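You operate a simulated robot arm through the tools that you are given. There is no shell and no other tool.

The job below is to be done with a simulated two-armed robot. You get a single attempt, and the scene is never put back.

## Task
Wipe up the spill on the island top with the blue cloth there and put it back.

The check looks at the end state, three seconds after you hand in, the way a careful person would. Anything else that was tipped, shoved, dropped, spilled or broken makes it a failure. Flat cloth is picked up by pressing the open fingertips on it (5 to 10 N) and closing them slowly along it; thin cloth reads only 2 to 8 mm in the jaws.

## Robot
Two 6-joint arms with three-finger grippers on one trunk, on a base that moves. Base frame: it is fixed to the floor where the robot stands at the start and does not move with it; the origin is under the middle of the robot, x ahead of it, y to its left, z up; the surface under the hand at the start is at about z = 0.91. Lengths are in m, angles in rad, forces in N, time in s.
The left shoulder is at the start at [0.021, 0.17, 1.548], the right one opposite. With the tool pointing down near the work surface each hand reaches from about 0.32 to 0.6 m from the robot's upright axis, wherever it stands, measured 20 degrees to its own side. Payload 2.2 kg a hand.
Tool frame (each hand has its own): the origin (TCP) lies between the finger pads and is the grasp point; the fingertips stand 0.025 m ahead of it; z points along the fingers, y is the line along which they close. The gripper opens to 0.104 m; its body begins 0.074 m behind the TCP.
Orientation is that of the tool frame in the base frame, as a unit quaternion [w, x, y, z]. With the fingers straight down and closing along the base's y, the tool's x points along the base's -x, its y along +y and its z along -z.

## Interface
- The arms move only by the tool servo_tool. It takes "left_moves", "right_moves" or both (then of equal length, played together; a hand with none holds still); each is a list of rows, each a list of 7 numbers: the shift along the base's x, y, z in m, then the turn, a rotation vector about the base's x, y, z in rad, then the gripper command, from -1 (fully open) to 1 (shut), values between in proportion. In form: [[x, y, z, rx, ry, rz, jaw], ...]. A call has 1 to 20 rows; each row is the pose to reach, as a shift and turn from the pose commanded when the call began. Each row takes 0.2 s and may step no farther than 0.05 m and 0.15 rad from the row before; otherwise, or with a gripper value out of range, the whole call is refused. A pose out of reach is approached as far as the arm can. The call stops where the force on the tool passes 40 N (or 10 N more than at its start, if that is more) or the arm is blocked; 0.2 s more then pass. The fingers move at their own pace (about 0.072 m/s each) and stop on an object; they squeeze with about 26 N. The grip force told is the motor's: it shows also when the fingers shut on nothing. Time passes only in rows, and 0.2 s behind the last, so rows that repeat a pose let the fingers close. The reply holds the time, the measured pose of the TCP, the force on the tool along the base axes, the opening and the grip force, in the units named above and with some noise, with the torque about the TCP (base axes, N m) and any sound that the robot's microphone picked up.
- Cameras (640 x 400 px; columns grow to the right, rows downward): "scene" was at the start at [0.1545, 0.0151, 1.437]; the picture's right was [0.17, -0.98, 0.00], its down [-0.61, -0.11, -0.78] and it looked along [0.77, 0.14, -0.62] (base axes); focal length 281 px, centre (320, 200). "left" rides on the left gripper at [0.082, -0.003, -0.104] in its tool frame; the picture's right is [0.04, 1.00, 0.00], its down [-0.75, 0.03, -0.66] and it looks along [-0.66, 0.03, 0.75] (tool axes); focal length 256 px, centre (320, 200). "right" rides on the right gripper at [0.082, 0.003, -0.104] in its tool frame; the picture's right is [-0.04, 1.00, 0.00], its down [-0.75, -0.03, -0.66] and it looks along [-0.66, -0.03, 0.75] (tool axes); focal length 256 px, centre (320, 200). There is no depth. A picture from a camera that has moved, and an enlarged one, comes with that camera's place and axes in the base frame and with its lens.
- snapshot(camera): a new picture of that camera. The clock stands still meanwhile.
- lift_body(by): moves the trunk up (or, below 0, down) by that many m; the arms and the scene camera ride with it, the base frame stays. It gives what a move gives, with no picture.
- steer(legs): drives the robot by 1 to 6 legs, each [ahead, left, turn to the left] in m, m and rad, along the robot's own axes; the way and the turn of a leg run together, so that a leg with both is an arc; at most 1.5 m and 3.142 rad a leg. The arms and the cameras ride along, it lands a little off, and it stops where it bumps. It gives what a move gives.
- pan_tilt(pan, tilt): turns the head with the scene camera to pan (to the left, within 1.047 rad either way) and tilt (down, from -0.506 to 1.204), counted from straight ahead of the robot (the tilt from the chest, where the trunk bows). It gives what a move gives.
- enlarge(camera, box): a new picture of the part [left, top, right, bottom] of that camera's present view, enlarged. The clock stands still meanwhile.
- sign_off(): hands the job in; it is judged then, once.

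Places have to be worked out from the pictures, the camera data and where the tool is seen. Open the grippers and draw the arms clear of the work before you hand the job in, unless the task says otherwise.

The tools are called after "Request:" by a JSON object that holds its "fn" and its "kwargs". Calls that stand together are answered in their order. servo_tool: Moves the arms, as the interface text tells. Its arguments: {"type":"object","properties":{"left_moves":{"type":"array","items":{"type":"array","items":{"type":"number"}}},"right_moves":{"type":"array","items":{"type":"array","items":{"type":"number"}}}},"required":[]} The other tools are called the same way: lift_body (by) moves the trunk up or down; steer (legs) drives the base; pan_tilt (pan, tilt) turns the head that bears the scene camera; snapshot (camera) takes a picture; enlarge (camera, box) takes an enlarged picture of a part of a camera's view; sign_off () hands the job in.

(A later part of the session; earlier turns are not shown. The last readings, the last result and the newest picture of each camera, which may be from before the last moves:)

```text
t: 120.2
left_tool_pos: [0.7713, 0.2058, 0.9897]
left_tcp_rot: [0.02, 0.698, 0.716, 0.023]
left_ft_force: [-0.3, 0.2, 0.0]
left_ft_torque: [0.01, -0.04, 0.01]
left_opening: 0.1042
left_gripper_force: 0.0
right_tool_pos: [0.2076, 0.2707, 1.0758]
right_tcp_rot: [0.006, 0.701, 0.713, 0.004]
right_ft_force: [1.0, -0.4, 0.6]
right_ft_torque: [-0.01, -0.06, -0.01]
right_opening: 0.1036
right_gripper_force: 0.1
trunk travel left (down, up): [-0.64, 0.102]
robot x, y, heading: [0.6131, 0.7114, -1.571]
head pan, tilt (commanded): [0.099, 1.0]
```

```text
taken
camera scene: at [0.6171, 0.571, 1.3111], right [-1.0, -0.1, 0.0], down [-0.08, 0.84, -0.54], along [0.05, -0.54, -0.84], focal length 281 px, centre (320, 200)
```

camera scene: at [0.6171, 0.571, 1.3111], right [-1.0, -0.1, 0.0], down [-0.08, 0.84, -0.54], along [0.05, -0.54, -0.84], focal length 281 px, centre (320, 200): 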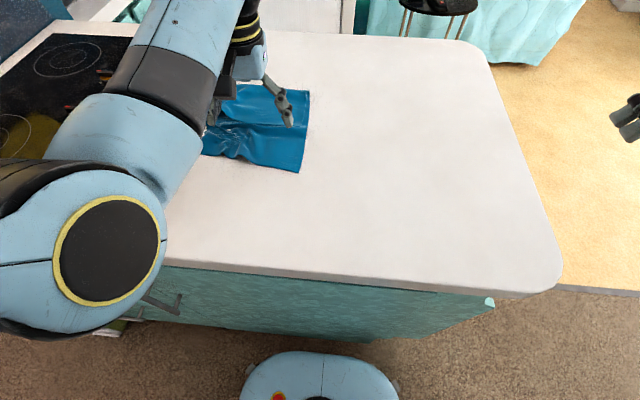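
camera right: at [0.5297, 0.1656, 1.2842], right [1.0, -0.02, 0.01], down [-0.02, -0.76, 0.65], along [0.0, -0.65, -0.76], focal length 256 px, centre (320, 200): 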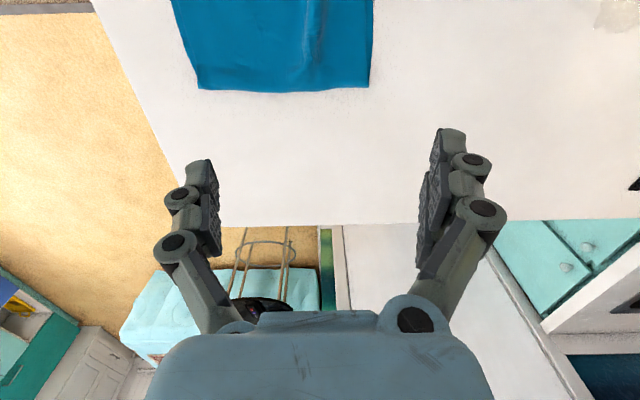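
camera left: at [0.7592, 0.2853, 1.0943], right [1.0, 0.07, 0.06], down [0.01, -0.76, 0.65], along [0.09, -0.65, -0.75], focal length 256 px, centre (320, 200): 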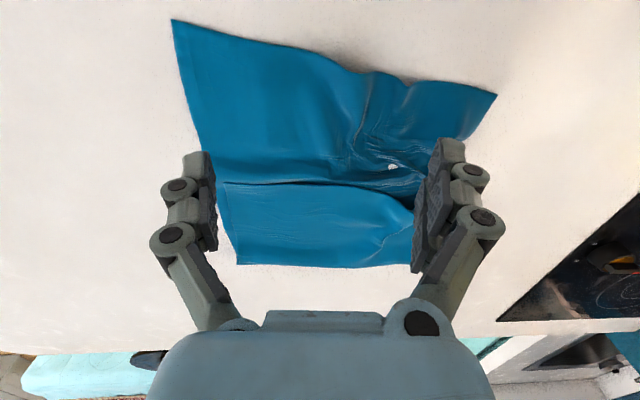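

The arm hit its inner-side limit near x ≈ 0.76, so I lifted off. I'll drive the base 0.2 m toward −x for the next pull and straighten the tool.

Request:
{"fn": "steer", "kwargs": {"legs": [[0.0, -0.2, 0.0]]}}

Request:
{"fn": "servo_tool", "kwargs": {"left_moves": [[0.04, 0.0, 0.0, 0.002, 0.015, -0.006, -1], [0.08, 0.0, 0.0, 0.005, 0.03, -0.012, -1], [0.12, 0.0, 0.0, 0.008, 0.045, -0.018, -1], [0.15, 0.0, 0.0, 0.008, 0.045, -0.018, -1], [0.17, 0.0, 0.0, 0.008, 0.045, -0.018, -1], [0.17, 0.0, 0.0, 0.008, 0.045, -0.018, -1]]}}

Request:
{"fn": "pan_tilt", "kwargs": {"pan": 0.35, "tilt": 0.85}}

Request:
{"fn": "snapshot", "kwargs": {"camera": "left"}}

Request:
{"fn": "snapshot", "kwargs": {"camera": "scene"}}

```text
t: 121.8
left_tool_pos: [0.5654, 0.2012, 0.9943]
left_tcp_rot: [0.022, 0.699, 0.715, 0.019]
left_ft_force: [0.1, -0.6, -0.6]
left_ft_torque: [0.04, -0.02, -0.01]
left_opening: 0.1041
left_gripper_force: 0.1
right_tool_pos: [0.0038, 0.2729, 1.078]
right_tcp_rot: [0.006, 0.702, 0.712, 0.004]
right_ft_force: [-0.7, -0.4, -0.5]
right_ft_torque: [-0.03, -0.03, -0.01]
right_opening: 0.104
right_gripper_force: 0.0
trunk travel left (down, up): [-0.64, 0.102]
robot x, y, heading: [0.4094, 0.7113, -1.571]
head pan, tilt (commanded): [0.099, 1.0]
```

```text
t: 123.2
left_tool_pos: [0.7378, 0.2009, 0.9938]
left_tcp_rot: [0.003, 0.705, 0.709, 0.005]
left_ft_force: [0.0, 1.1, 0.2]
left_ft_torque: [-0.01, 0.02, 0.0]
left_opening: 0.1041
left_gripper_force: 0.3
right_tool_pos: [0.0034, 0.2711, 1.0778]
right_tcp_rot: [0.006, 0.702, 0.712, 0.004]
right_ft_force: [-0.4, 0.0, -0.2]
right_ft_torque: [-0.01, -0.01, 0.01]
right_opening: 0.1041
right_gripper_force: 0.0
trunk travel left (down, up): [-0.64, 0.102]
robot x, y, heading: [0.4111, 0.7118, -1.575]
head pan, tilt (commanded): [0.099, 1.0]
```

```text
t: 124.0
left_tool_pos: [0.7381, 0.2013, 0.9927]
left_tcp_rot: [0.002, 0.706, 0.709, 0.006]
left_ft_force: [0.3, 0.7, 0.7]
left_ft_torque: [0.02, 0.01, -0.04]
left_opening: 0.1042
left_gripper_force: 0.1
right_tool_pos: [0.0049, 0.2734, 1.0773]
right_tcp_rot: [0.007, 0.702, 0.713, 0.005]
right_ft_force: [-0.1, 0.1, -0.1]
right_ft_torque: [0.01, -0.02, -0.01]
right_opening: 0.1038
right_gripper_force: 0.1
trunk travel left (down, up): [-0.64, 0.102]
robot x, y, heading: [0.4083, 0.7128, -1.576]
head pan, tilt (commanded): [0.351, 0.85]
```

```text
taken
camera left: at [0.732, 0.2817, 1.0977], right [1.0, 0.05, 0.01], down [0.03, -0.76, 0.65], along [0.04, -0.65, -0.76], focal length 256 px, centre (320, 200)
```

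left: 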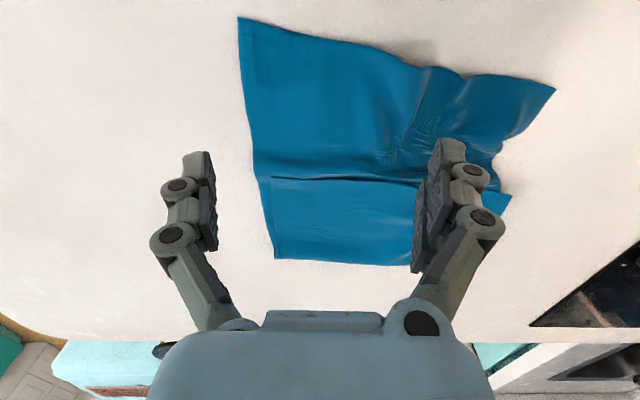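

```text
taken
camera scene: at [0.435, 0.567, 1.3222], right [-0.94, -0.34, 0.0], down [-0.26, 0.71, -0.66], along [0.22, -0.62, -0.75], focal length 281 px, centre (320, 200)
```

scene: 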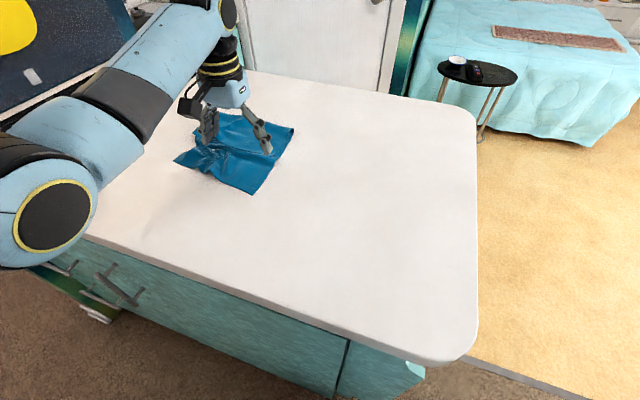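

The tool is straight again at (0.738, 0.201). The cloth's −x edge is at x ≈ 0.69, so it needs about 0.33 m more. I'll press again near that edge, at x ≈ 0.767.

Request:
{"fn": "servo_tool", "kwargs": {"left_moves": [[0.015, 0.002, -0.02, 0, 0.003, 0, -1], [0.03, 0.004, -0.04, 0, 0.003, 0, -1], [0.03, 0.004, -0.055, 0, 0.003, 0, -1], [0.03, 0.004, -0.062, 0, 0.003, 0, -1], [0.03, 0.004, -0.065, 0, 0.003, 0, -1], [0.03, 0.004, -0.0665, 0, 0.003, 0, -1]]}}

Request:
{"fn": "snapshot", "kwargs": {"camera": "left"}}

```text
t: 125.4
left_tool_pos: [0.7666, 0.2035, 0.9281]
left_tcp_rot: [0.003, 0.705, 0.709, 0.003]
left_ft_force: [-2.1, 0.6, 12.6]
left_ft_torque: [0.03, 0.66, -0.02]
left_opening: 0.1049
left_gripper_force: 0.1
right_tool_pos: [0.0037, 0.2735, 1.0772]
right_tcp_rot: [0.007, 0.702, 0.713, 0.004]
right_ft_force: [0.4, -0.1, -0.3]
right_ft_torque: [0.0, 0.02, -0.03]
right_opening: 0.104
right_gripper_force: 0.1
trunk travel left (down, up): [-0.64, 0.102]
robot x, y, heading: [0.4108, 0.7115, -1.576]
head pan, tilt (commanded): [0.351, 0.85]
```

```text
taken
camera left: at [0.7607, 0.2854, 1.0332], right [1.0, 0.04, 0.01], down [0.03, -0.75, 0.66], along [0.04, -0.65, -0.76], focal length 256 px, centre (320, 200)
```

left: 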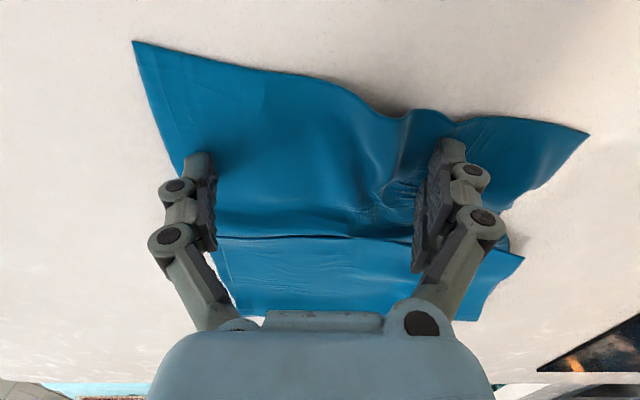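

Contact is 12.6 N, mostly on the −x finger. I'll share the load a little and pull 0.16 m toward −x.

Request:
{"fn": "servo_tool", "kwargs": {"left_moves": [[0, 0, 0.0, 0, 0.004, 0, -1], [-0.012, 0, 0.0002, 0, 0.004, 0, -1], [-0.024, 0, 0.0002, 0, 0.004, 0, -1], [-0.036, 0, 0.0002, 0, 0.004, 0, -1], [-0.048, 0, 0.0002, 0, 0.004, 0, -1], [-0.06, 0, 0.0002, 0, 0.004, 0, -1], [-0.072, 0, 0.0002, 0, 0.004, 0, -1], [-0.084, 0, 0.0002, 0, 0.004, 0, -1], [-0.096, 0, 0.0002, 0, 0.004, 0, -1]]}}

Request:
{"fn": "snapshot", "kwargs": {"camera": "left"}}

```text
t: 127.4
left_tool_pos: [0.671, 0.2054, 0.9281]
left_tcp_rot: [0.001, 0.705, 0.709, 0.002]
left_ft_force: [5.2, -0.6, 19.9]
left_ft_torque: [-0.05, -0.88, -0.02]
left_opening: 0.1051
left_gripper_force: 3.9
right_tool_pos: [0.0046, 0.2738, 1.0781]
right_tcp_rot: [0.006, 0.702, 0.712, 0.004]
right_ft_force: [-0.7, -0.7, 0.1]
right_ft_torque: [0.0, -0.02, 0.02]
right_opening: 0.1039
right_gripper_force: 0.0
trunk travel left (down, up): [-0.64, 0.102]
robot x, y, heading: [0.4089, 0.711, -1.58]
head pan, tilt (commanded): [0.351, 0.85]
```

```text
taken
camera left: at [0.665, 0.287, 1.0332], right [1.0, 0.04, 0.01], down [0.03, -0.76, 0.65], along [0.03, -0.65, -0.76], focal length 256 px, centre (320, 200)
```

left: 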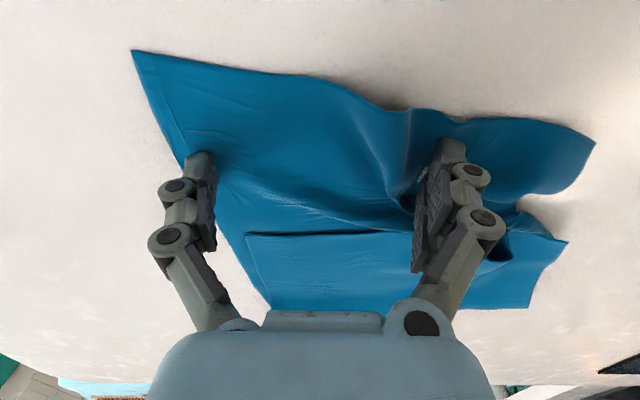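

It follows, with the flap side lagging slightly. I'll carry on another 6.5 cm, trimming the tilt, then check the spill area.

Request:
{"fn": "servo_tool", "kwargs": {"left_moves": [[-0.01, 0, 0.0003, 0, -0.003, 0, -1], [-0.022, 0, 0.0004, 0, -0.004, 0, -1], [-0.034, 0, 0.0004, 0, -0.004, 0, -1], [-0.046, 0, 0.0004, 0, -0.004, 0, -1], [-0.056, 0, 0.0004, 0, -0.004, 0, -1], [-0.065, 0, 0.0004, 0, -0.004, 0, -1]]}}

Request:
{"fn": "servo_tool", "kwargs": {"left_moves": [[0, 0, 0.01, 0, 0, 0, -1], [0, 0, 0.04, 0, 0, 0, -1], [0.04, 0.0, 0.07, 0, 0, 0, -1], [0.08, -0.01, 0.08, 0, 0, 0, -1]]}}

Request:
{"fn": "snapshot", "kwargs": {"camera": "left"}}

Request:
{"fn": "snapshot", "kwargs": {"camera": "scene"}}

```text
t: 128.8
left_tool_pos: [0.6048, 0.2053, 0.9272]
left_tcp_rot: [0.001, 0.705, 0.709, 0.005]
left_ft_force: [1.2, 0.3, 13.1]
left_ft_torque: [-0.01, -0.54, 0.06]
left_opening: 0.1054
left_gripper_force: 0.1
right_tool_pos: [0.0029, 0.2741, 1.0769]
right_tcp_rot: [0.007, 0.702, 0.712, 0.004]
right_ft_force: [0.2, 0.2, 0.6]
right_ft_torque: [-0.01, -0.01, -0.02]
right_opening: 0.1041
right_gripper_force: 0.0
trunk travel left (down, up): [-0.64, 0.102]
robot x, y, heading: [0.4121, 0.7144, -1.573]
head pan, tilt (commanded): [0.351, 0.85]
```

```text
t: 129.8
left_tool_pos: [0.6864, 0.1943, 1.0065]
left_tcp_rot: [0.001, 0.705, 0.709, 0.005]
left_ft_force: [0.1, 0.7, -0.7]
left_ft_torque: [-0.02, 0.01, 0.04]
left_opening: 0.1038
left_gripper_force: 0.0
right_tool_pos: [0.0055, 0.2726, 1.0766]
right_tcp_rot: [0.007, 0.702, 0.712, 0.004]
right_ft_force: [0.1, -0.1, -0.3]
right_ft_torque: [0.02, 0.03, 0.0]
right_opening: 0.1041
right_gripper_force: 0.0
trunk travel left (down, up): [-0.64, 0.102]
robot x, y, heading: [0.4047, 0.7062, -1.572]
head pan, tilt (commanded): [0.351, 0.85]
```

```text
taken
camera left: at [0.6809, 0.2748, 1.1127], right [1.0, 0.04, 0.01], down [0.03, -0.76, 0.65], along [0.04, -0.65, -0.76], focal length 256 px, centre (320, 200)
```

left: 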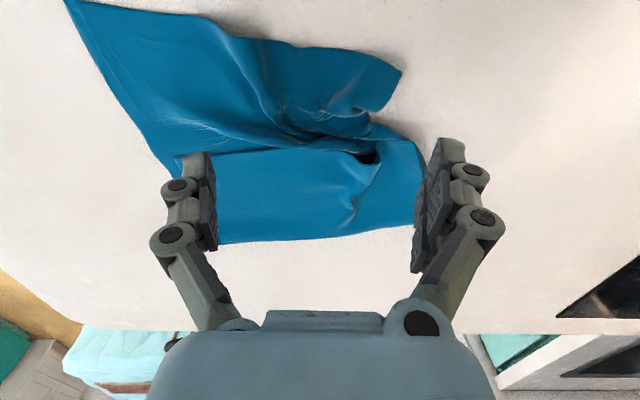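

```text
taken
camera scene: at [0.4359, 0.5666, 1.3222], right [-0.94, -0.34, 0.0], down [-0.26, 0.71, -0.66], along [0.22, -0.62, -0.75], focal length 281 px, centre (320, 200)
```

scene: 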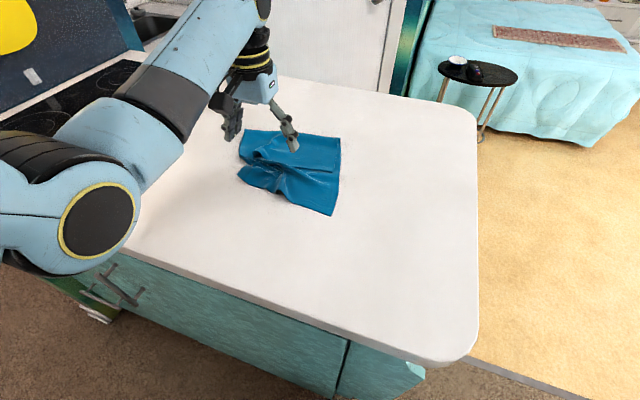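

The old spill area, near (540, 170) in the left view, should now be uncovered. I'll zoom in there to check for residue.

Request:
{"fn": "enlarge", "kwargs": {"camera": "left", "box": [420, 60, 640, 260]}}

Request:
{"fn": "enlarge", "kwargs": {"camera": "left", "box": [60, 0, 440, 260]}}

```text
2.00 times, centred on (530, 160) of left
camera zoom: at [0.6809, 0.2748, 1.1127], right [1.0, 0.04, 0.01], down [0.03, -0.76, 0.65], along [0.04, -0.65, -0.76], focal length 512 px, centre (-100, 280)
```

zoom: 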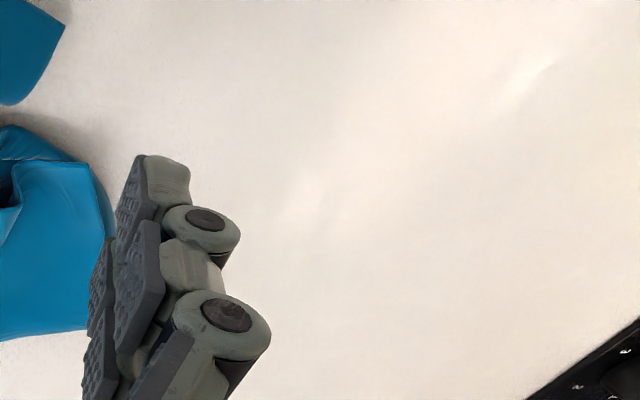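

```text
1.54 times, centred on (250, 130) of left
camera zoom: at [0.6809, 0.2748, 1.1127], right [1.0, 0.04, 0.01], down [0.03, -0.76, 0.65], along [0.04, -0.65, -0.76], focal length 394 px, centre (428, 308)
```

zoom: 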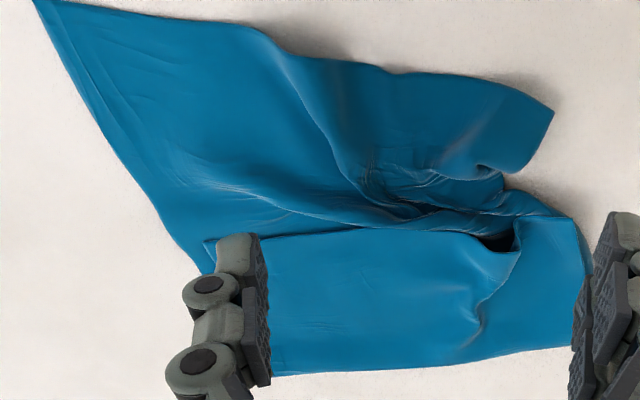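

The spill area looks clean, just smooth reflections. The cloth's −x edge now runs from (0.54, 0.26) to (0.578, 0.03), so it needs another −0.19 m and about −0.12 rad of yaw. I'll move the base again for the next pull.

Request:
{"fn": "steer", "kwargs": {"legs": [[0.0, -0.19, 0.0]]}}

Request:
{"fn": "servo_tool", "kwargs": {"left_moves": [[0.04, 0.0, -0.01, 0, 0.0, 0, -1], [0.08, 0.0, -0.02, 0, 0.0, 0, -1], [0.12, 0.005, -0.04, 0, 0.0, 0, -1], [0.13, 0.008, -0.06, 0, 0.0, 0, -1], [0.13, 0.008, -0.073, 0, 0.0, 0, -1]]}}

Request:
{"fn": "snapshot", "kwargs": {"camera": "left"}}

Request:
{"fn": "snapshot", "kwargs": {"camera": "scene"}}

```text
t: 131.3
left_tool_pos: [0.4983, 0.1948, 1.0081]
left_tcp_rot: [0.002, 0.705, 0.709, 0.006]
left_ft_force: [-0.9, -0.6, -0.1]
left_ft_torque: [-0.01, -0.05, 0.0]
left_opening: 0.1039
left_gripper_force: 0.0
right_tool_pos: [-0.1852, 0.2733, 1.0761]
right_tcp_rot: [0.007, 0.701, 0.713, 0.005]
right_ft_force: [0.4, 0.2, 0.1]
right_ft_torque: [-0.01, -0.04, 0.0]
right_opening: 0.1042
right_gripper_force: 0.0
trunk travel left (down, up): [-0.64, 0.102]
robot x, y, heading: [0.2221, 0.7126, -1.573]
head pan, tilt (commanded): [0.351, 0.85]
```

```text
t: 132.5
left_tool_pos: [0.6271, 0.2044, 0.9361]
left_tcp_rot: [0.002, 0.705, 0.709, 0.004]
left_ft_force: [0.3, -0.2, -0.6]
left_ft_torque: [0.0, 0.03, -0.04]
left_opening: 0.104
left_gripper_force: 0.1
right_tool_pos: [-0.185, 0.2726, 1.0776]
right_tcp_rot: [0.007, 0.701, 0.713, 0.004]
right_ft_force: [-0.9, 1.1, -1.1]
right_ft_torque: [0.01, -0.05, 0.02]
right_opening: 0.1041
right_gripper_force: 0.2
trunk travel left (down, up): [-0.64, 0.102]
robot x, y, heading: [0.2223, 0.7135, -1.574]
head pan, tilt (commanded): [0.351, 0.85]
```

```text
taken
camera left: at [0.6223, 0.2852, 1.04], right [1.0, 0.04, 0.01], down [0.03, -0.76, 0.65], along [0.04, -0.65, -0.76], focal length 256 px, centre (320, 200)
```

left: 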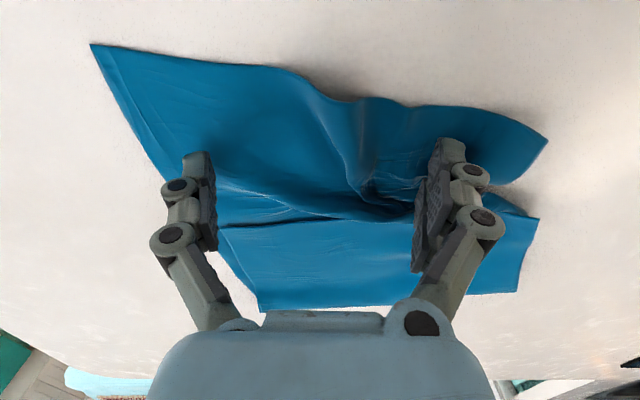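

```text
taken
camera scene: at [0.2473, 0.5676, 1.3223], right [-0.94, -0.34, 0.0], down [-0.26, 0.71, -0.66], along [0.22, -0.62, -0.75], focal length 281 px, centre (320, 200)
```

scene: 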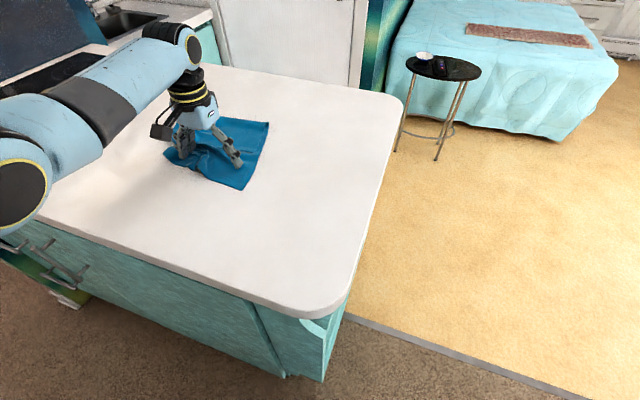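

Positioned over the cloth at (0.627, 0.204); now pressing down gently.

Request:
{"fn": "servo_tool", "kwargs": {"left_moves": [[0, 0, -0.003, 0, 0.002, 0, -1], [0, 0, -0.006, 0, 0.002, 0, -1], [0, 0, -0.0075, 0, 0.002, 0, -1], [0, 0, -0.0085, 0, 0.002, 0, -1]]}}

```text
t: 133.5
left_tool_pos: [0.6273, 0.2033, 0.9284]
left_tcp_rot: [0.002, 0.706, 0.708, 0.003]
left_ft_force: [-2.6, 0.6, 14.3]
left_ft_torque: [-0.01, 0.74, -0.06]
left_opening: 0.1052
left_gripper_force: 0.0
right_tool_pos: [-0.1841, 0.2751, 1.0773]
right_tcp_rot: [0.007, 0.702, 0.713, 0.003]
right_ft_force: [-0.1, -0.5, 0.4]
right_ft_torque: [-0.02, 0.01, -0.03]
right_opening: 0.104
right_gripper_force: 0.0
trunk travel left (down, up): [-0.64, 0.102]
robot x, y, heading: [0.223, 0.7098, -1.576]
head pan, tilt (commanded): [0.351, 0.85]
```

Request:
{"fn": "servo_tool", "kwargs": {"left_moves": [[0, 0, 0.0, 0, 0.004, 0, -1], [-0.012, 0, 0.0002, 0, 0.004, -0.012, -1], [-0.024, 0, 0.0002, 0, 0.004, -0.024, -1], [-0.036, 0, 0.0002, 0, 0.004, -0.036, -1], [-0.048, 0, 0.0002, 0, 0.003, -0.048, -1], [-0.06, 0, 0.0003, 0, 0.002, -0.06, -1], [-0.072, 0, 0.0003, 0, 0.002, -0.072, -1], [-0.084, 0, 0.0003, 0, 0.002, -0.084, -1], [-0.096, 0, 0.0003, 0, 0.002, -0.096, -1]]}}

Request:
{"fn": "snapshot", "kwargs": {"camera": "left"}}

Request:
{"fn": "snapshot", "kwargs": {"camera": "scene"}}

```text
t: 135.5
left_tool_pos: [0.5314, 0.2032, 0.9284]
left_tcp_rot: [0.002, 0.739, 0.674, 0.003]
left_ft_force: [10.2, 0.7, 33.7]
left_ft_torque: [-0.22, -1.82, 0.14]
left_opening: 0.1055
left_gripper_force: 14.2
right_tool_pos: [-0.1847, 0.2748, 1.0785]
right_tcp_rot: [0.008, 0.702, 0.712, 0.003]
right_ft_force: [-0.2, 0.1, -0.4]
right_ft_torque: [-0.01, -0.02, 0.0]
right_opening: 0.104
right_gripper_force: 0.1
trunk travel left (down, up): [-0.64, 0.102]
robot x, y, heading: [0.2216, 0.7122, -1.574]
head pan, tilt (commanded): [0.351, 0.85]
```

```text
taken
camera left: at [0.5344, 0.2843, 1.0327], right [1.0, -0.05, 0.01], down [-0.04, -0.75, 0.66], along [-0.03, -0.66, -0.75], focal length 256 px, centre (320, 200)
```

left: 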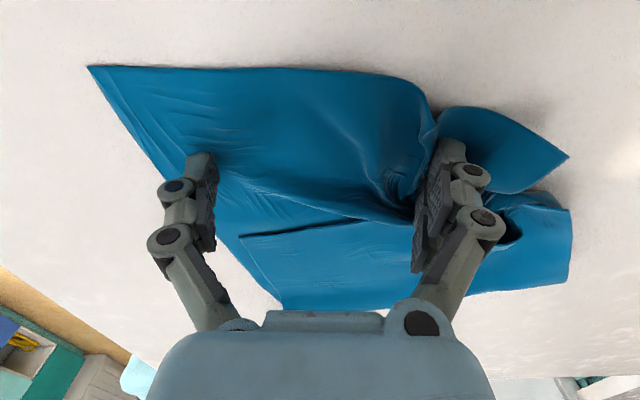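

```text
taken
camera scene: at [0.2464, 0.5703, 1.3227], right [-0.94, -0.34, 0.0], down [-0.26, 0.71, -0.66], along [0.23, -0.62, -0.75], focal length 281 px, centre (320, 200)
```

scene: 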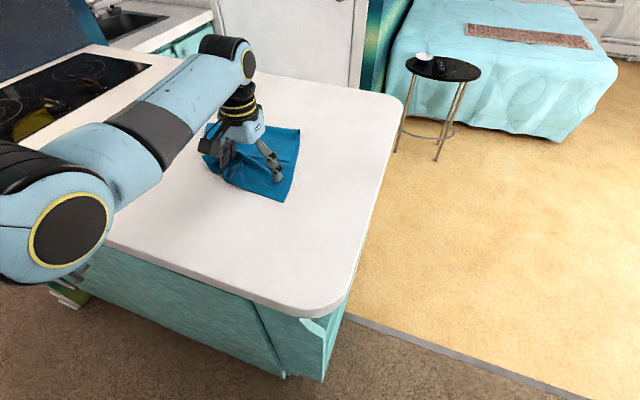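

The force has risen to 34 N as the +x fingers ride on a fold. I'll lift off and look at the cloth's position.

Request:
{"fn": "servo_tool", "kwargs": {"left_moves": [[0, 0, 0.01, 0, 0, 0, -1], [0, 0, 0.04, 0, 0, 0.03, -1], [0.03, 0.0, 0.07, 0, 0, 0.06, -1], [0.07, 0.0, 0.08, 0, 0, 0.094, -1]]}}

Request:
{"fn": "snapshot", "kwargs": {"camera": "left"}}

Request:
{"fn": "enlarge", "kwargs": {"camera": "scene", "box": [170, 80, 410, 230]}}

```text
t: 136.5
left_tool_pos: [0.6014, 0.2032, 1.0057]
left_tcp_rot: [0.0, 0.706, 0.709, 0.004]
left_ft_force: [-0.2, -0.4, -0.2]
left_ft_torque: [0.0, 0.03, 0.0]
left_opening: 0.1042
left_gripper_force: 0.1
right_tool_pos: [-0.1834, 0.2733, 1.0776]
right_tcp_rot: [0.007, 0.702, 0.712, 0.004]
right_ft_force: [-0.3, 0.2, 0.5]
right_ft_torque: [0.0, 0.03, -0.03]
right_opening: 0.1037
right_gripper_force: 0.1
trunk travel left (down, up): [-0.64, 0.102]
robot x, y, heading: [0.2213, 0.715, -1.575]
head pan, tilt (commanded): [0.351, 0.85]
```

```text
taken
camera left: at [0.5961, 0.2837, 1.1119], right [1.0, 0.04, 0.0], down [0.03, -0.76, 0.65], along [0.03, -0.65, -0.76], focal length 256 px, centre (320, 200)
```

left: 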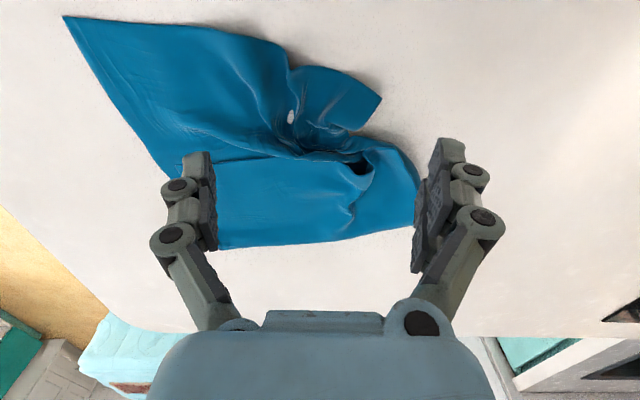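

```text
2.67 times, centred on (290, 155) of scene
camera zoom: at [0.2482, 0.5679, 1.3223], right [-0.94, -0.34, 0.0], down [-0.26, 0.71, -0.66], along [0.22, -0.62, -0.75], focal length 749 px, centre (400, 320)
```

zoom: 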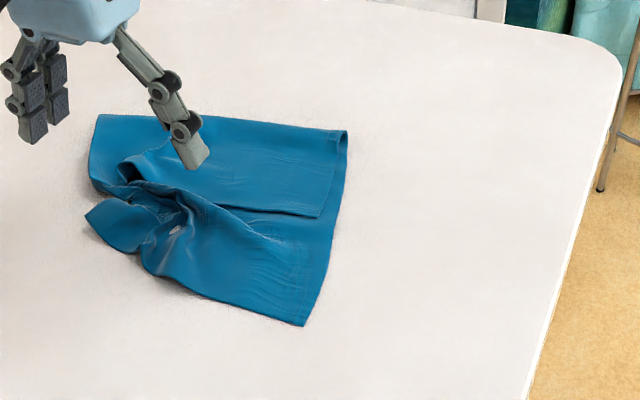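

The cloth is back near home but twisted: its −x edge runs from (0.434, 0.26) to (0.49, 0.03), while it should be at x ≈ 0.355–0.365. I'll pull its far (flap) side with closed, outward-tilted fingertips to untwist it, shifting the base +0.08 m first.

Request:
{"fn": "steer", "kwargs": {"legs": [[0.006, 0.08, 0.0]]}}

Request:
{"fn": "servo_tool", "kwargs": {"left_moves": [[-0.02, -0.03, 0.01, -0.08, 0, 0, 0.0], [-0.05, -0.06, 0.015, -0.16, 0, 0, 1.0], [-0.08, -0.09, 0.015, -0.24, 0, 0, 1.0], [-0.11, -0.11, 0.015, -0.3, 0, 0, 1.0], [-0.14, -0.13, 0.005, -0.3, 0, 0, 1.0], [-0.15, -0.133, -0.01, -0.3, 0, 0, 1.0]]}}

Request:
{"fn": "snapshot", "kwargs": {"camera": "left"}}

Request:
{"fn": "snapshot", "kwargs": {"camera": "scene"}}

```text
t: 137.6
left_tool_pos: [0.681, 0.1954, 1.0057]
left_tcp_rot: [0.0, 0.706, 0.708, 0.003]
left_ft_force: [0.2, -0.1, -0.5]
left_ft_torque: [-0.02, 0.06, -0.01]
left_opening: 0.1037
left_gripper_force: 0.1
right_tool_pos: [-0.1026, 0.267, 1.0783]
right_tcp_rot: [0.006, 0.702, 0.712, 0.004]
right_ft_force: [0.6, 0.3, 0.5]
right_ft_torque: [0.01, 0.03, 0.01]
right_opening: 0.1041
right_gripper_force: 0.1
trunk travel left (down, up): [-0.64, 0.102]
robot x, y, heading: [0.3016, 0.7043, -1.577]
head pan, tilt (commanded): [0.351, 0.85]
```

```text
t: 139.0
left_tool_pos: [0.5301, 0.0641, 0.9965]
left_tcp_rot: [0.107, 0.697, 0.701, -0.102]
left_ft_force: [-0.1, -0.1, -0.6]
left_ft_torque: [-0.01, 0.02, 0.0]
left_opening: 0.0
left_gripper_force: 26.3
right_tool_pos: [-0.1031, 0.2671, 1.0767]
right_tcp_rot: [0.006, 0.701, 0.713, 0.004]
right_ft_force: [0.0, 0.4, -0.8]
right_ft_torque: [-0.03, 0.03, -0.04]
right_opening: 0.1039
right_gripper_force: 0.0
trunk travel left (down, up): [-0.64, 0.102]
robot x, y, heading: [0.3016, 0.7073, -1.575]
head pan, tilt (commanded): [0.351, 0.85]
```

```text
taken
camera left: at [0.5244, 0.1715, 1.0731], right [1.0, 0.04, -0.01], down [0.03, -0.53, 0.85], along [0.03, -0.85, -0.53], focal length 256 px, centre (320, 200)
```

left: 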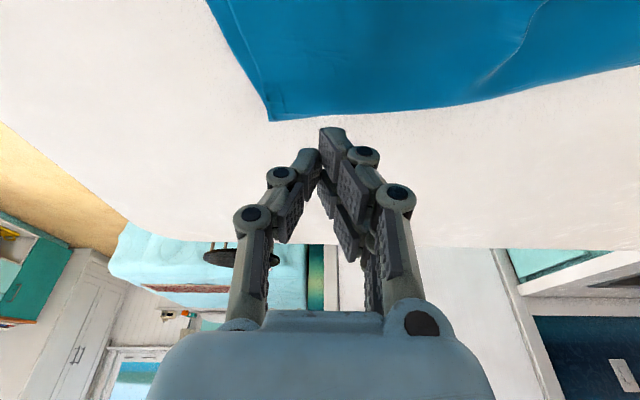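

```text
taken
camera scene: at [0.3272, 0.5614, 1.3223], right [-0.94, -0.34, 0.0], down [-0.26, 0.71, -0.66], along [0.22, -0.62, -0.75], focal length 281 px, centre (320, 200)
```

scene: 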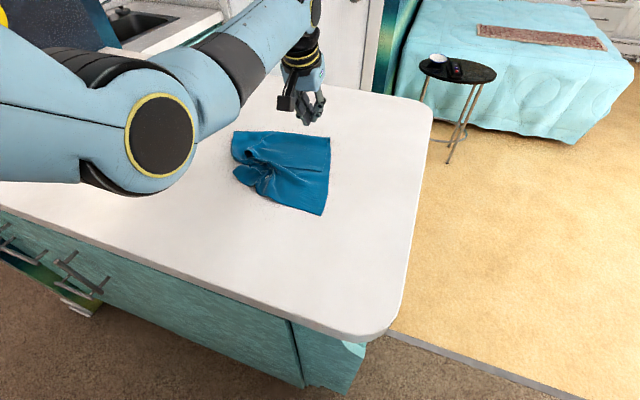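

The tips hang above the flap near its far −x corner at (0.489, 0.03). I'll lower onto the flap at about (0.53, 0.08).

Request:
{"fn": "servo_tool", "kwargs": {"left_moves": [[0, 0.015, -0.02, 0, 0, 0, 1.0], [0, 0.015, -0.04, 0, 0, 0, 1.0], [0, 0.015, -0.05, 0, 0, 0, 1.0], [0, 0.015, -0.053, 0, 0, 0, 1.0], [0, 0.015, -0.055, 0, 0, 0, 1.0]]}}

```text
t: 140.2
left_tool_pos: [0.529, 0.0782, 0.9427]
left_tcp_rot: [0.106, 0.698, 0.701, -0.102]
left_ft_force: [0.3, 0.3, 1.6]
left_ft_torque: [0.01, -0.03, 0.0]
left_opening: 0.0002
left_gripper_force: 25.7
right_tool_pos: [-0.1048, 0.2653, 1.0766]
right_tcp_rot: [0.007, 0.701, 0.713, 0.004]
right_ft_force: [0.1, -0.5, 0.7]
right_ft_torque: [-0.01, -0.01, 0.02]
right_opening: 0.1038
right_gripper_force: 0.0
trunk travel left (down, up): [-0.64, 0.102]
robot x, y, heading: [0.3, 0.7076, -1.573]
head pan, tilt (commanded): [0.351, 0.85]
```

First touch at z ≈ 0.943. I'll press a little more and pull the flap side 4 cm toward −x as a test.

Request:
{"fn": "servo_tool", "kwargs": {"left_moves": [[0, 0, -0.001, 0, 0, 0, 1.0], [0, 0, -0.0018, 0, 0, 0, 1.0], [-0.01, 0, -0.0018, 0, 0, 0, 1.0], [-0.02, 0, -0.0018, 0, 0, 0, 1.0], [-0.03, 0, -0.0018, 0, 0, 0, 1.0], [-0.04, 0, -0.0018, 0, 0, 0, 1.0]]}}

Request:
{"fn": "snapshot", "kwargs": {"camera": "left"}}

Request:
{"fn": "enlarge", "kwargs": {"camera": "scene", "box": [200, 80, 440, 240]}}

```text
t: 141.6
left_tool_pos: [0.4896, 0.0781, 0.9413]
left_tcp_rot: [0.107, 0.698, 0.701, -0.103]
left_ft_force: [1.9, -0.2, 11.0]
left_ft_torque: [0.15, -0.14, -0.02]
left_opening: 0.0
left_gripper_force: 26.0
right_tool_pos: [-0.1042, 0.2662, 1.0776]
right_tcp_rot: [0.007, 0.702, 0.713, 0.004]
right_ft_force: [0.3, -0.1, 0.0]
right_ft_torque: [0.01, 0.01, -0.03]
right_opening: 0.1039
right_gripper_force: 0.0
trunk travel left (down, up): [-0.64, 0.102]
robot x, y, heading: [0.3031, 0.7066, -1.574]
head pan, tilt (commanded): [0.351, 0.85]
```

```text
taken
camera left: at [0.4849, 0.1862, 1.0173], right [1.0, 0.04, -0.01], down [0.03, -0.53, 0.85], along [0.03, -0.85, -0.53], focal length 256 px, centre (320, 200)
```

left: 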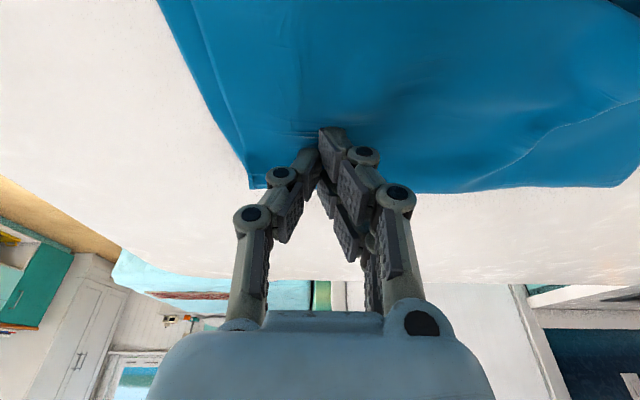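

```text
2.50 times, centred on (320, 160) of scene
camera zoom: at [0.3267, 0.5622, 1.3225], right [-0.94, -0.34, 0.0], down [-0.26, 0.71, -0.66], along [0.23, -0.62, -0.75], focal length 702 px, centre (320, 300)
```

zoom: 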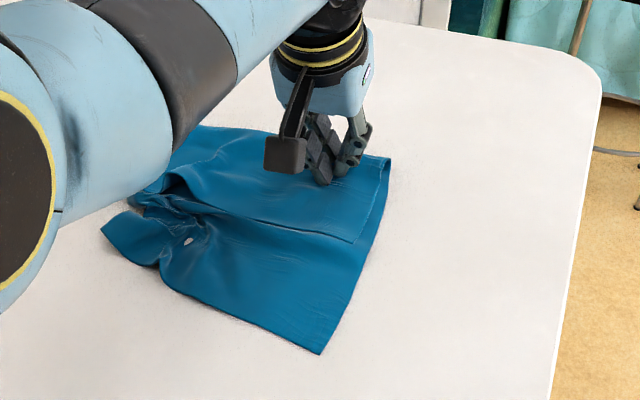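

It works: the far corner moved to (0.44, 0.033), and the near corner stayed at (0.434, 0.272). I'll keep pulling another 7 cm.

Request:
{"fn": "servo_tool", "kwargs": {"left_moves": [[-0.01, 0, 0, 0, 0, 0, 1.0], [-0.02, 0, 0, 0, 0, 0, 1.0], [-0.03, 0, 0, 0, 0, 0, 1.0], [-0.04, 0, 0, 0, 0, 0, 1.0], [-0.05, 0, 0, 0, 0, 0, 1.0], [-0.06, 0, 0, 0, 0, 0, 1.0], [-0.07, 0, 0, 0, 0, 0, 1.0]]}}

Request:
{"fn": "snapshot", "kwargs": {"camera": "left"}}

Request:
{"fn": "enlarge", "kwargs": {"camera": "scene", "box": [200, 80, 440, 240]}}

```text
t: 143.2
left_tool_pos: [0.4193, 0.0791, 0.9411]
left_tcp_rot: [0.106, 0.698, 0.701, -0.102]
left_ft_force: [2.6, 0.5, 9.6]
left_ft_torque: [0.18, -0.15, 0.03]
left_opening: 0.0
left_gripper_force: 26.0
right_tool_pos: [-0.1034, 0.2666, 1.0771]
right_tcp_rot: [0.008, 0.702, 0.713, 0.004]
right_ft_force: [1.0, 0.4, -0.1]
right_ft_torque: [-0.01, -0.05, 0.0]
right_opening: 0.1042
right_gripper_force: 0.0
trunk travel left (down, up): [-0.64, 0.102]
robot x, y, heading: [0.2993, 0.7047, -1.578]
head pan, tilt (commanded): [0.351, 0.85]
```

```text
taken
camera left: at [0.4142, 0.1864, 1.0175], right [1.0, 0.04, -0.01], down [0.03, -0.53, 0.85], along [0.03, -0.85, -0.53], focal length 256 px, centre (320, 200)
```

left: 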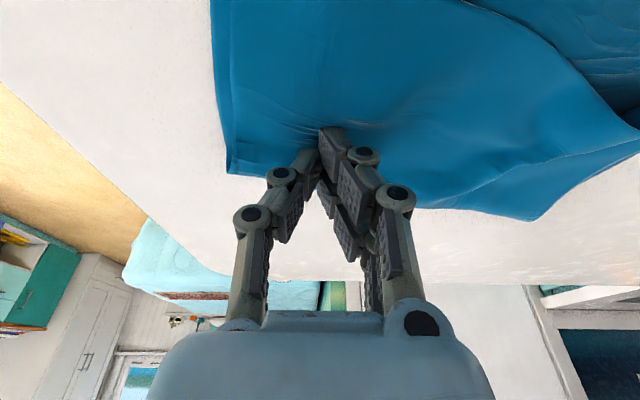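

```text
2.50 times, centred on (320, 160) of scene
camera zoom: at [0.3267, 0.5622, 1.3224], right [-0.94, -0.34, 0.0], down [-0.26, 0.71, -0.66], along [0.23, -0.62, -0.75], focal length 702 px, centre (320, 300)
```

zoom: 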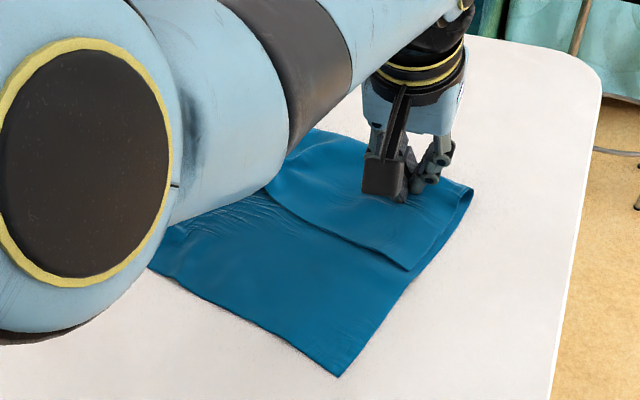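

The far corner is now at about (0.358, 0.049), very near its original (0.365, 0.043). The near corner at (0.416, 0.287) still has to come about 6 cm toward −x. I'll lift and look at the whole cloth.

Request:
{"fn": "servo_tool", "kwargs": {"left_moves": [[0, 0, 0.015, 0, 0, 0, 1.0], [0, 0.01, 0.045, 0.06, 0, 0, 1.0], [0.03, 0.04, 0.06, 0.14, 0, 0, 1.0], [0.06, 0.07, 0.06, 0.22, 0, 0, 0.0], [0.1, 0.1, 0.06, 0.297, 0.0, 0.0, -1], [0.14, 0.11, 0.06, 0.297, 0.0, 0.0, -1], [0.18, 0.11, 0.06, 0.297, 0.0, 0.0, -1]]}}

Request:
{"fn": "pan_tilt", "kwargs": {"pan": 0.2, "tilt": 1.0}}

Request:
{"fn": "snapshot", "kwargs": {"camera": "scene"}}

Request:
{"fn": "snapshot", "kwargs": {"camera": "left"}}

```text
t: 144.8
left_tool_pos: [0.5985, 0.1905, 0.9994]
left_tcp_rot: [0.001, 0.706, 0.708, 0.002]
left_ft_force: [0.3, 0.4, -0.2]
left_ft_torque: [0.0, 0.03, 0.01]
left_opening: 0.104
left_gripper_force: 0.1
right_tool_pos: [-0.1029, 0.2681, 1.0773]
right_tcp_rot: [0.006, 0.701, 0.713, 0.003]
right_ft_force: [0.0, -0.1, 0.3]
right_ft_torque: [-0.04, 0.04, 0.03]
right_opening: 0.104
right_gripper_force: 0.0
trunk travel left (down, up): [-0.64, 0.102]
robot x, y, heading: [0.2987, 0.7052, -1.577]
head pan, tilt (commanded): [0.351, 0.85]
```

```text
t: 145.5
left_tool_pos: [0.5981, 0.1894, 1.0]
left_tcp_rot: [0.002, 0.706, 0.708, 0.003]
left_ft_force: [-0.4, -0.5, -1.1]
left_ft_torque: [0.02, -0.03, -0.02]
left_opening: 0.104
left_gripper_force: 0.1
right_tool_pos: [-0.1037, 0.2662, 1.0779]
right_tcp_rot: [0.007, 0.701, 0.713, 0.005]
right_ft_force: [-0.2, -0.3, -0.3]
right_ft_torque: [0.01, 0.0, 0.0]
right_opening: 0.1041
right_gripper_force: 0.1
trunk travel left (down, up): [-0.64, 0.102]
robot x, y, heading: [0.2997, 0.7033, -1.572]
head pan, tilt (commanded): [0.201, 1.0]
```

```text
taken
camera scene: at [0.3138, 0.5664, 1.3112], right [-0.98, -0.2, 0.0], down [-0.17, 0.82, -0.54], along [0.11, -0.53, -0.84], focal length 281 px, centre (320, 200)
```

scene: 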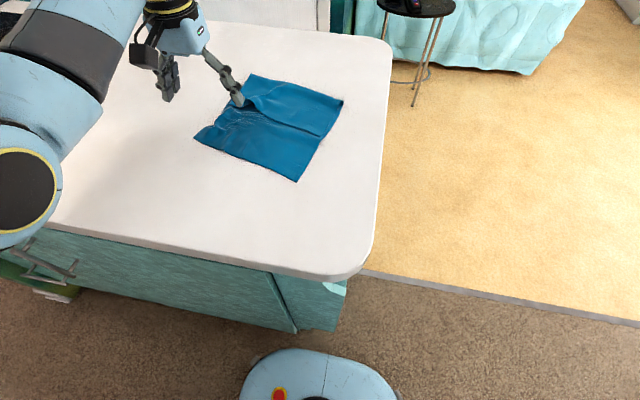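

```text
taken
camera left: at [0.5929, 0.2712, 1.1055], right [1.0, 0.04, 0.01], down [0.03, -0.75, 0.66], along [0.03, -0.65, -0.76], focal length 256 px, centre (320, 200)
```

left: 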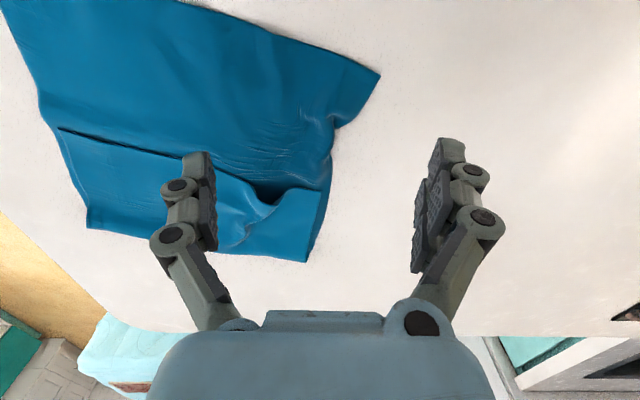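

The cloth lies almost flat again with its flap. Its centre is about (0.506, 0.139) against the original (0.477, 0.158), and it is turned about 15° clockwise. I'll press near its +x near corner with closed fingers and drag toward (−x, +y) to turn it back.

Request:
{"fn": "servo_tool", "kwargs": {"left_moves": [[0.0, 0.008, 0.0, 0, 0, 0, 0.5], [0.0, 0.016, 0.0, 0, 0, 0, 1.0], [0.0, 0.016, 0.0, 0, 0, 0, 1.0], [0.0, 0.016, -0.03, 0, 0, 0, 1.0], [0.0, 0.016, -0.05, 0, 0, 0, 1.0], [0.0, 0.016, -0.057, 0, 0, 0, 1.0], [0.0, 0.016, -0.06, 0, 0, 0, 1.0]]}}

Request:
{"fn": "snapshot", "kwargs": {"camera": "left"}}

```text
t: 147.1
left_tool_pos: [0.5995, 0.2043, 0.9398]
left_tcp_rot: [0.002, 0.706, 0.708, 0.001]
left_ft_force: [0.8, -0.1, 0.8]
left_ft_torque: [-0.02, 0.01, -0.01]
left_opening: 0.0
left_gripper_force: 25.8
right_tool_pos: [-0.1034, 0.2662, 1.0778]
right_tcp_rot: [0.008, 0.702, 0.712, 0.004]
right_ft_force: [-0.3, 0.7, 0.0]
right_ft_torque: [0.05, -0.04, 0.02]
right_opening: 0.1036
right_gripper_force: 0.1
trunk travel left (down, up): [-0.64, 0.102]
robot x, y, heading: [0.3, 0.708, -1.574]
head pan, tilt (commanded): [0.201, 1.0]
```

```text
taken
camera left: at [0.5946, 0.2856, 1.0452], right [1.0, 0.04, 0.01], down [0.03, -0.75, 0.66], along [0.03, -0.66, -0.75], focal length 256 px, centre (320, 200)
```

left: 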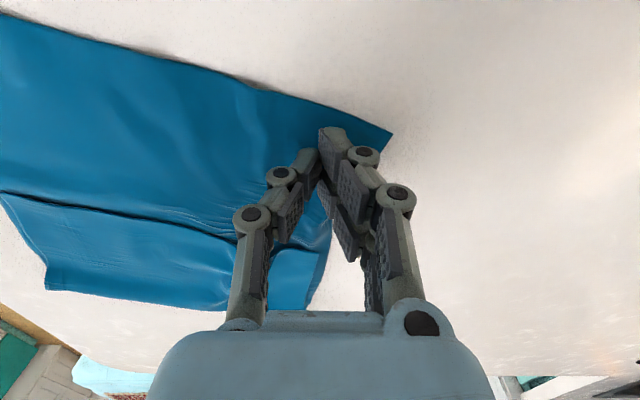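

Request:
{"fn": "servo_tool", "kwargs": {"left_moves": [[0, 0, -0.002, 0, 0, 0, 1.0], [0, 0, -0.004, 0, 0, 0, 1.0], [0, 0, -0.005, 0, 0, 0, 1.0], [0, 0, -0.006, 0, 0, 0, 1.0]]}}

```text
t: 148.1
left_tool_pos: [0.6004, 0.2031, 0.9358]
left_tcp_rot: [0.004, 0.706, 0.708, 0.001]
left_ft_force: [-0.1, 0.6, 18.0]
left_ft_torque: [-0.16, -0.13, 0.03]
left_opening: 0.0
left_gripper_force: 26.0
right_tool_pos: [-0.1055, 0.2674, 1.0772]
right_tcp_rot: [0.008, 0.701, 0.713, 0.004]
right_ft_force: [-0.4, -0.2, 0.0]
right_ft_torque: [0.02, 0.02, 0.0]
right_opening: 0.1043
right_gripper_force: 0.1
trunk travel left (down, up): [-0.64, 0.102]
robot x, y, heading: [0.3036, 0.704, -1.572]
head pan, tilt (commanded): [0.201, 1.0]
```

Pressing at 18 N; I'll ease 0.5 mm and drag diagonally by (−0.045, +0.055).

Request:
{"fn": "servo_tool", "kwargs": {"left_moves": [[0, 0, 0.0006, 0, 0, 0, 1.0], [-0.006, 0.009, 0.0006, 0, 0, 0, 1.0], [-0.013, 0.018, 0.0006, 0, 0, 0, 1.0], [-0.021, 0.027, 0.0006, 0, 0, 0, 1.0], [-0.029, 0.036, 0.0006, 0, 0, 0, 1.0], [-0.037, 0.046, 0.0006, 0, 0, 0, 1.0], [-0.045, 0.055, 0.0006, 0, 0, 0, 1.0]]}}

Request:
{"fn": "servo_tool", "kwargs": {"left_moves": [[0, 0, 0.015, 0, 0, 0, 1.0], [0.01, -0.02, 0.045, 0, 0, 0, 1.0], [0.05, -0.04, 0.065, 0, 0, 0, 1.0], [0.09, -0.06, 0.065, 0, 0, 0, 0.0], [0.12, -0.07, 0.065, 0, 0.0, 0.0, -1]]}}

Request:
{"fn": "snapshot", "kwargs": {"camera": "scene"}}

Request:
{"fn": "snapshot", "kwargs": {"camera": "left"}}

```text
t: 149.7
left_tool_pos: [0.5542, 0.2593, 0.9366]
left_tcp_rot: [0.004, 0.706, 0.708, 0.002]
left_ft_force: [4.3, -5.3, 26.1]
left_ft_torque: [-0.28, -0.26, 0.01]
left_opening: 0.0001
left_gripper_force: 25.7
right_tool_pos: [-0.1054, 0.2679, 1.0766]
right_tcp_rot: [0.008, 0.701, 0.713, 0.003]
right_ft_force: [-0.5, -0.6, -0.1]
right_ft_torque: [0.03, 0.03, 0.03]
right_opening: 0.1043
right_gripper_force: 0.0
trunk travel left (down, up): [-0.64, 0.102]
robot x, y, heading: [0.3063, 0.7053, -1.578]
head pan, tilt (commanded): [0.201, 1.0]
```

```text
t: 150.9
left_tool_pos: [0.6753, 0.1901, 0.9995]
left_tcp_rot: [0.0, 0.706, 0.709, 0.002]
left_ft_force: [0.7, 0.6, -0.3]
left_ft_torque: [0.0, 0.02, 0.0]
left_opening: 0.0721
left_gripper_force: 0.1
right_tool_pos: [-0.1037, 0.2657, 1.0772]
right_tcp_rot: [0.007, 0.702, 0.712, 0.004]
right_ft_force: [-0.6, 0.6, -1.5]
right_ft_torque: [-0.01, -0.01, -0.02]
right_opening: 0.1038
right_gripper_force: 0.0
trunk travel left (down, up): [-0.64, 0.102]
robot x, y, heading: [0.3018, 0.7056, -1.579]
head pan, tilt (commanded): [0.201, 1.0]
```

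```text
taken
camera scene: at [0.3149, 0.5663, 1.3111], right [-0.98, -0.2, 0.0], down [-0.17, 0.83, -0.54], along [0.11, -0.53, -0.84], focal length 281 px, centre (320, 200)
```

scene: 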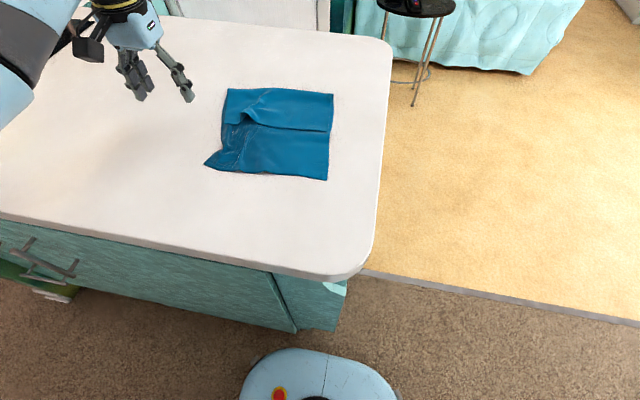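

```text
taken
camera left: at [0.671, 0.2704, 1.1044], right [1.0, 0.04, 0.0], down [0.03, -0.76, 0.65], along [0.03, -0.65, -0.76], focal length 256 px, centre (320, 200)
```

left: 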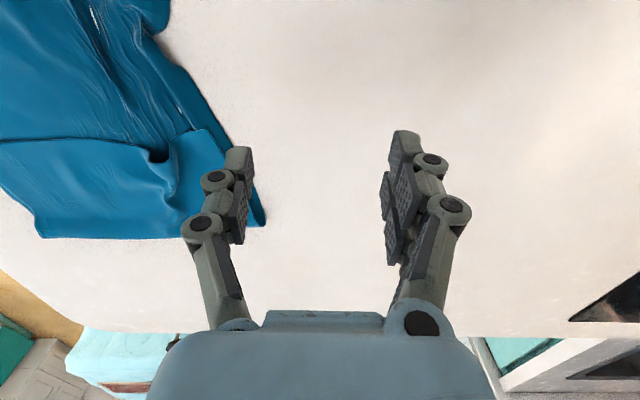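

The cloth is almost exactly back: its corners are within about 1–4 cm of the originals. Now I'll make sure the spill is really gone by driving back toward +x and looking at that spot closely with both cameras.

Request:
{"fn": "servo_tool", "kwargs": {"left_moves": [[-0.03, 0.0, 0.03, 0, 0, 0, -1], [-0.06, 0.0, 0.05, 0, 0, 0, -1], [-0.08, 0.0, 0.05, 0, 0, 0, -1]]}}

Request:
{"fn": "steer", "kwargs": {"legs": [[-0.01, 0.0, 0.0], [0.0, 0.32, 0.0]]}}

Request:
{"fn": "snapshot", "kwargs": {"camera": "left"}}

Request:
{"fn": "enlarge", "kwargs": {"camera": "left", "box": [220, 60, 460, 210]}}

Request:
{"fn": "snapshot", "kwargs": {"camera": "scene"}}

```text
t: 151.7
left_tool_pos: [0.5949, 0.188, 1.0492]
left_tcp_rot: [0.002, 0.706, 0.708, 0.004]
left_ft_force: [-0.3, 0.0, -0.4]
left_ft_torque: [0.01, -0.03, -0.01]
left_opening: 0.1044
left_gripper_force: 0.1
right_tool_pos: [-0.1045, 0.2669, 1.077]
right_tcp_rot: [0.007, 0.702, 0.712, 0.005]
right_ft_force: [0.3, 0.6, 0.1]
right_ft_torque: [-0.01, -0.02, 0.01]
right_opening: 0.104
right_gripper_force: 0.0
trunk travel left (down, up): [-0.64, 0.102]
robot x, y, heading: [0.3, 0.7029, -1.571]
head pan, tilt (commanded): [0.201, 1.0]
```

```text
t: 154.2
left_tool_pos: [0.9078, 0.1974, 1.0489]
left_tcp_rot: [0.001, 0.706, 0.708, 0.003]
left_ft_force: [0.6, 1.2, -0.6]
left_ft_torque: [0.05, 0.02, 0.0]
left_opening: 0.1041
left_gripper_force: 0.0
right_tool_pos: [0.2078, 0.2762, 1.0778]
right_tcp_rot: [0.006, 0.702, 0.712, 0.005]
right_ft_force: [0.2, -0.2, 0.0]
right_ft_torque: [-0.02, 0.0, 0.01]
right_opening: 0.1038
right_gripper_force: 0.1
trunk travel left (down, up): [-0.64, 0.102]
robot x, y, heading: [0.6134, 0.7141, -1.576]
head pan, tilt (commanded): [0.201, 1.0]
```

```text
taken
camera left: at [0.903, 0.2789, 1.1541], right [1.0, 0.04, 0.01], down [0.03, -0.75, 0.66], along [0.03, -0.65, -0.76], focal length 256 px, centre (320, 200)
```

left: 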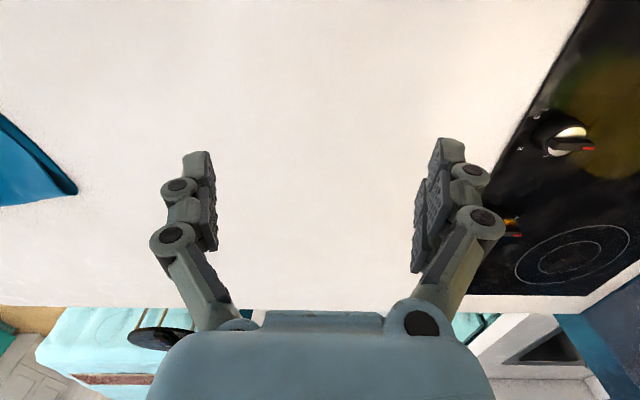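

```text
2.67 times, centred on (340, 135) of left
camera zoom: at [0.903, 0.2789, 1.1541], right [1.0, 0.04, 0.01], down [0.03, -0.75, 0.66], along [0.03, -0.65, -0.76], focal length 683 px, centre (267, 373)
```

zoom: 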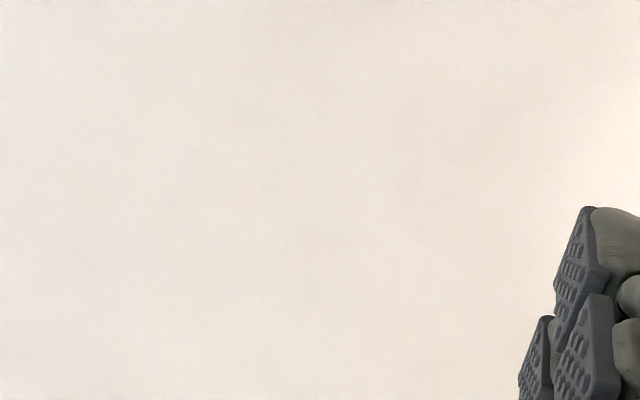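

```text
taken
camera scene: at [0.6271, 0.5755, 1.3112], right [-0.98, -0.2, 0.0], down [-0.16, 0.83, -0.54], along [0.1, -0.53, -0.84], focal length 281 px, centre (320, 200)
```

scene: 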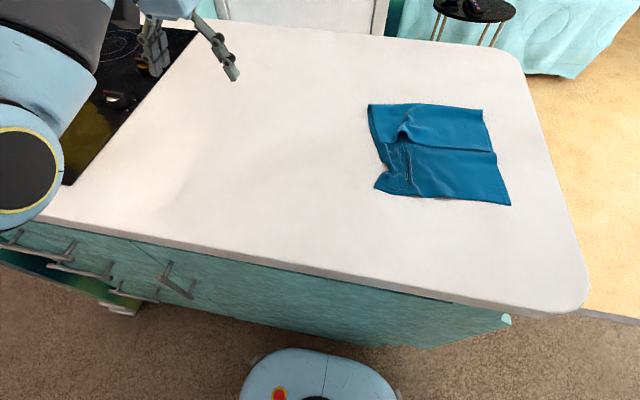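

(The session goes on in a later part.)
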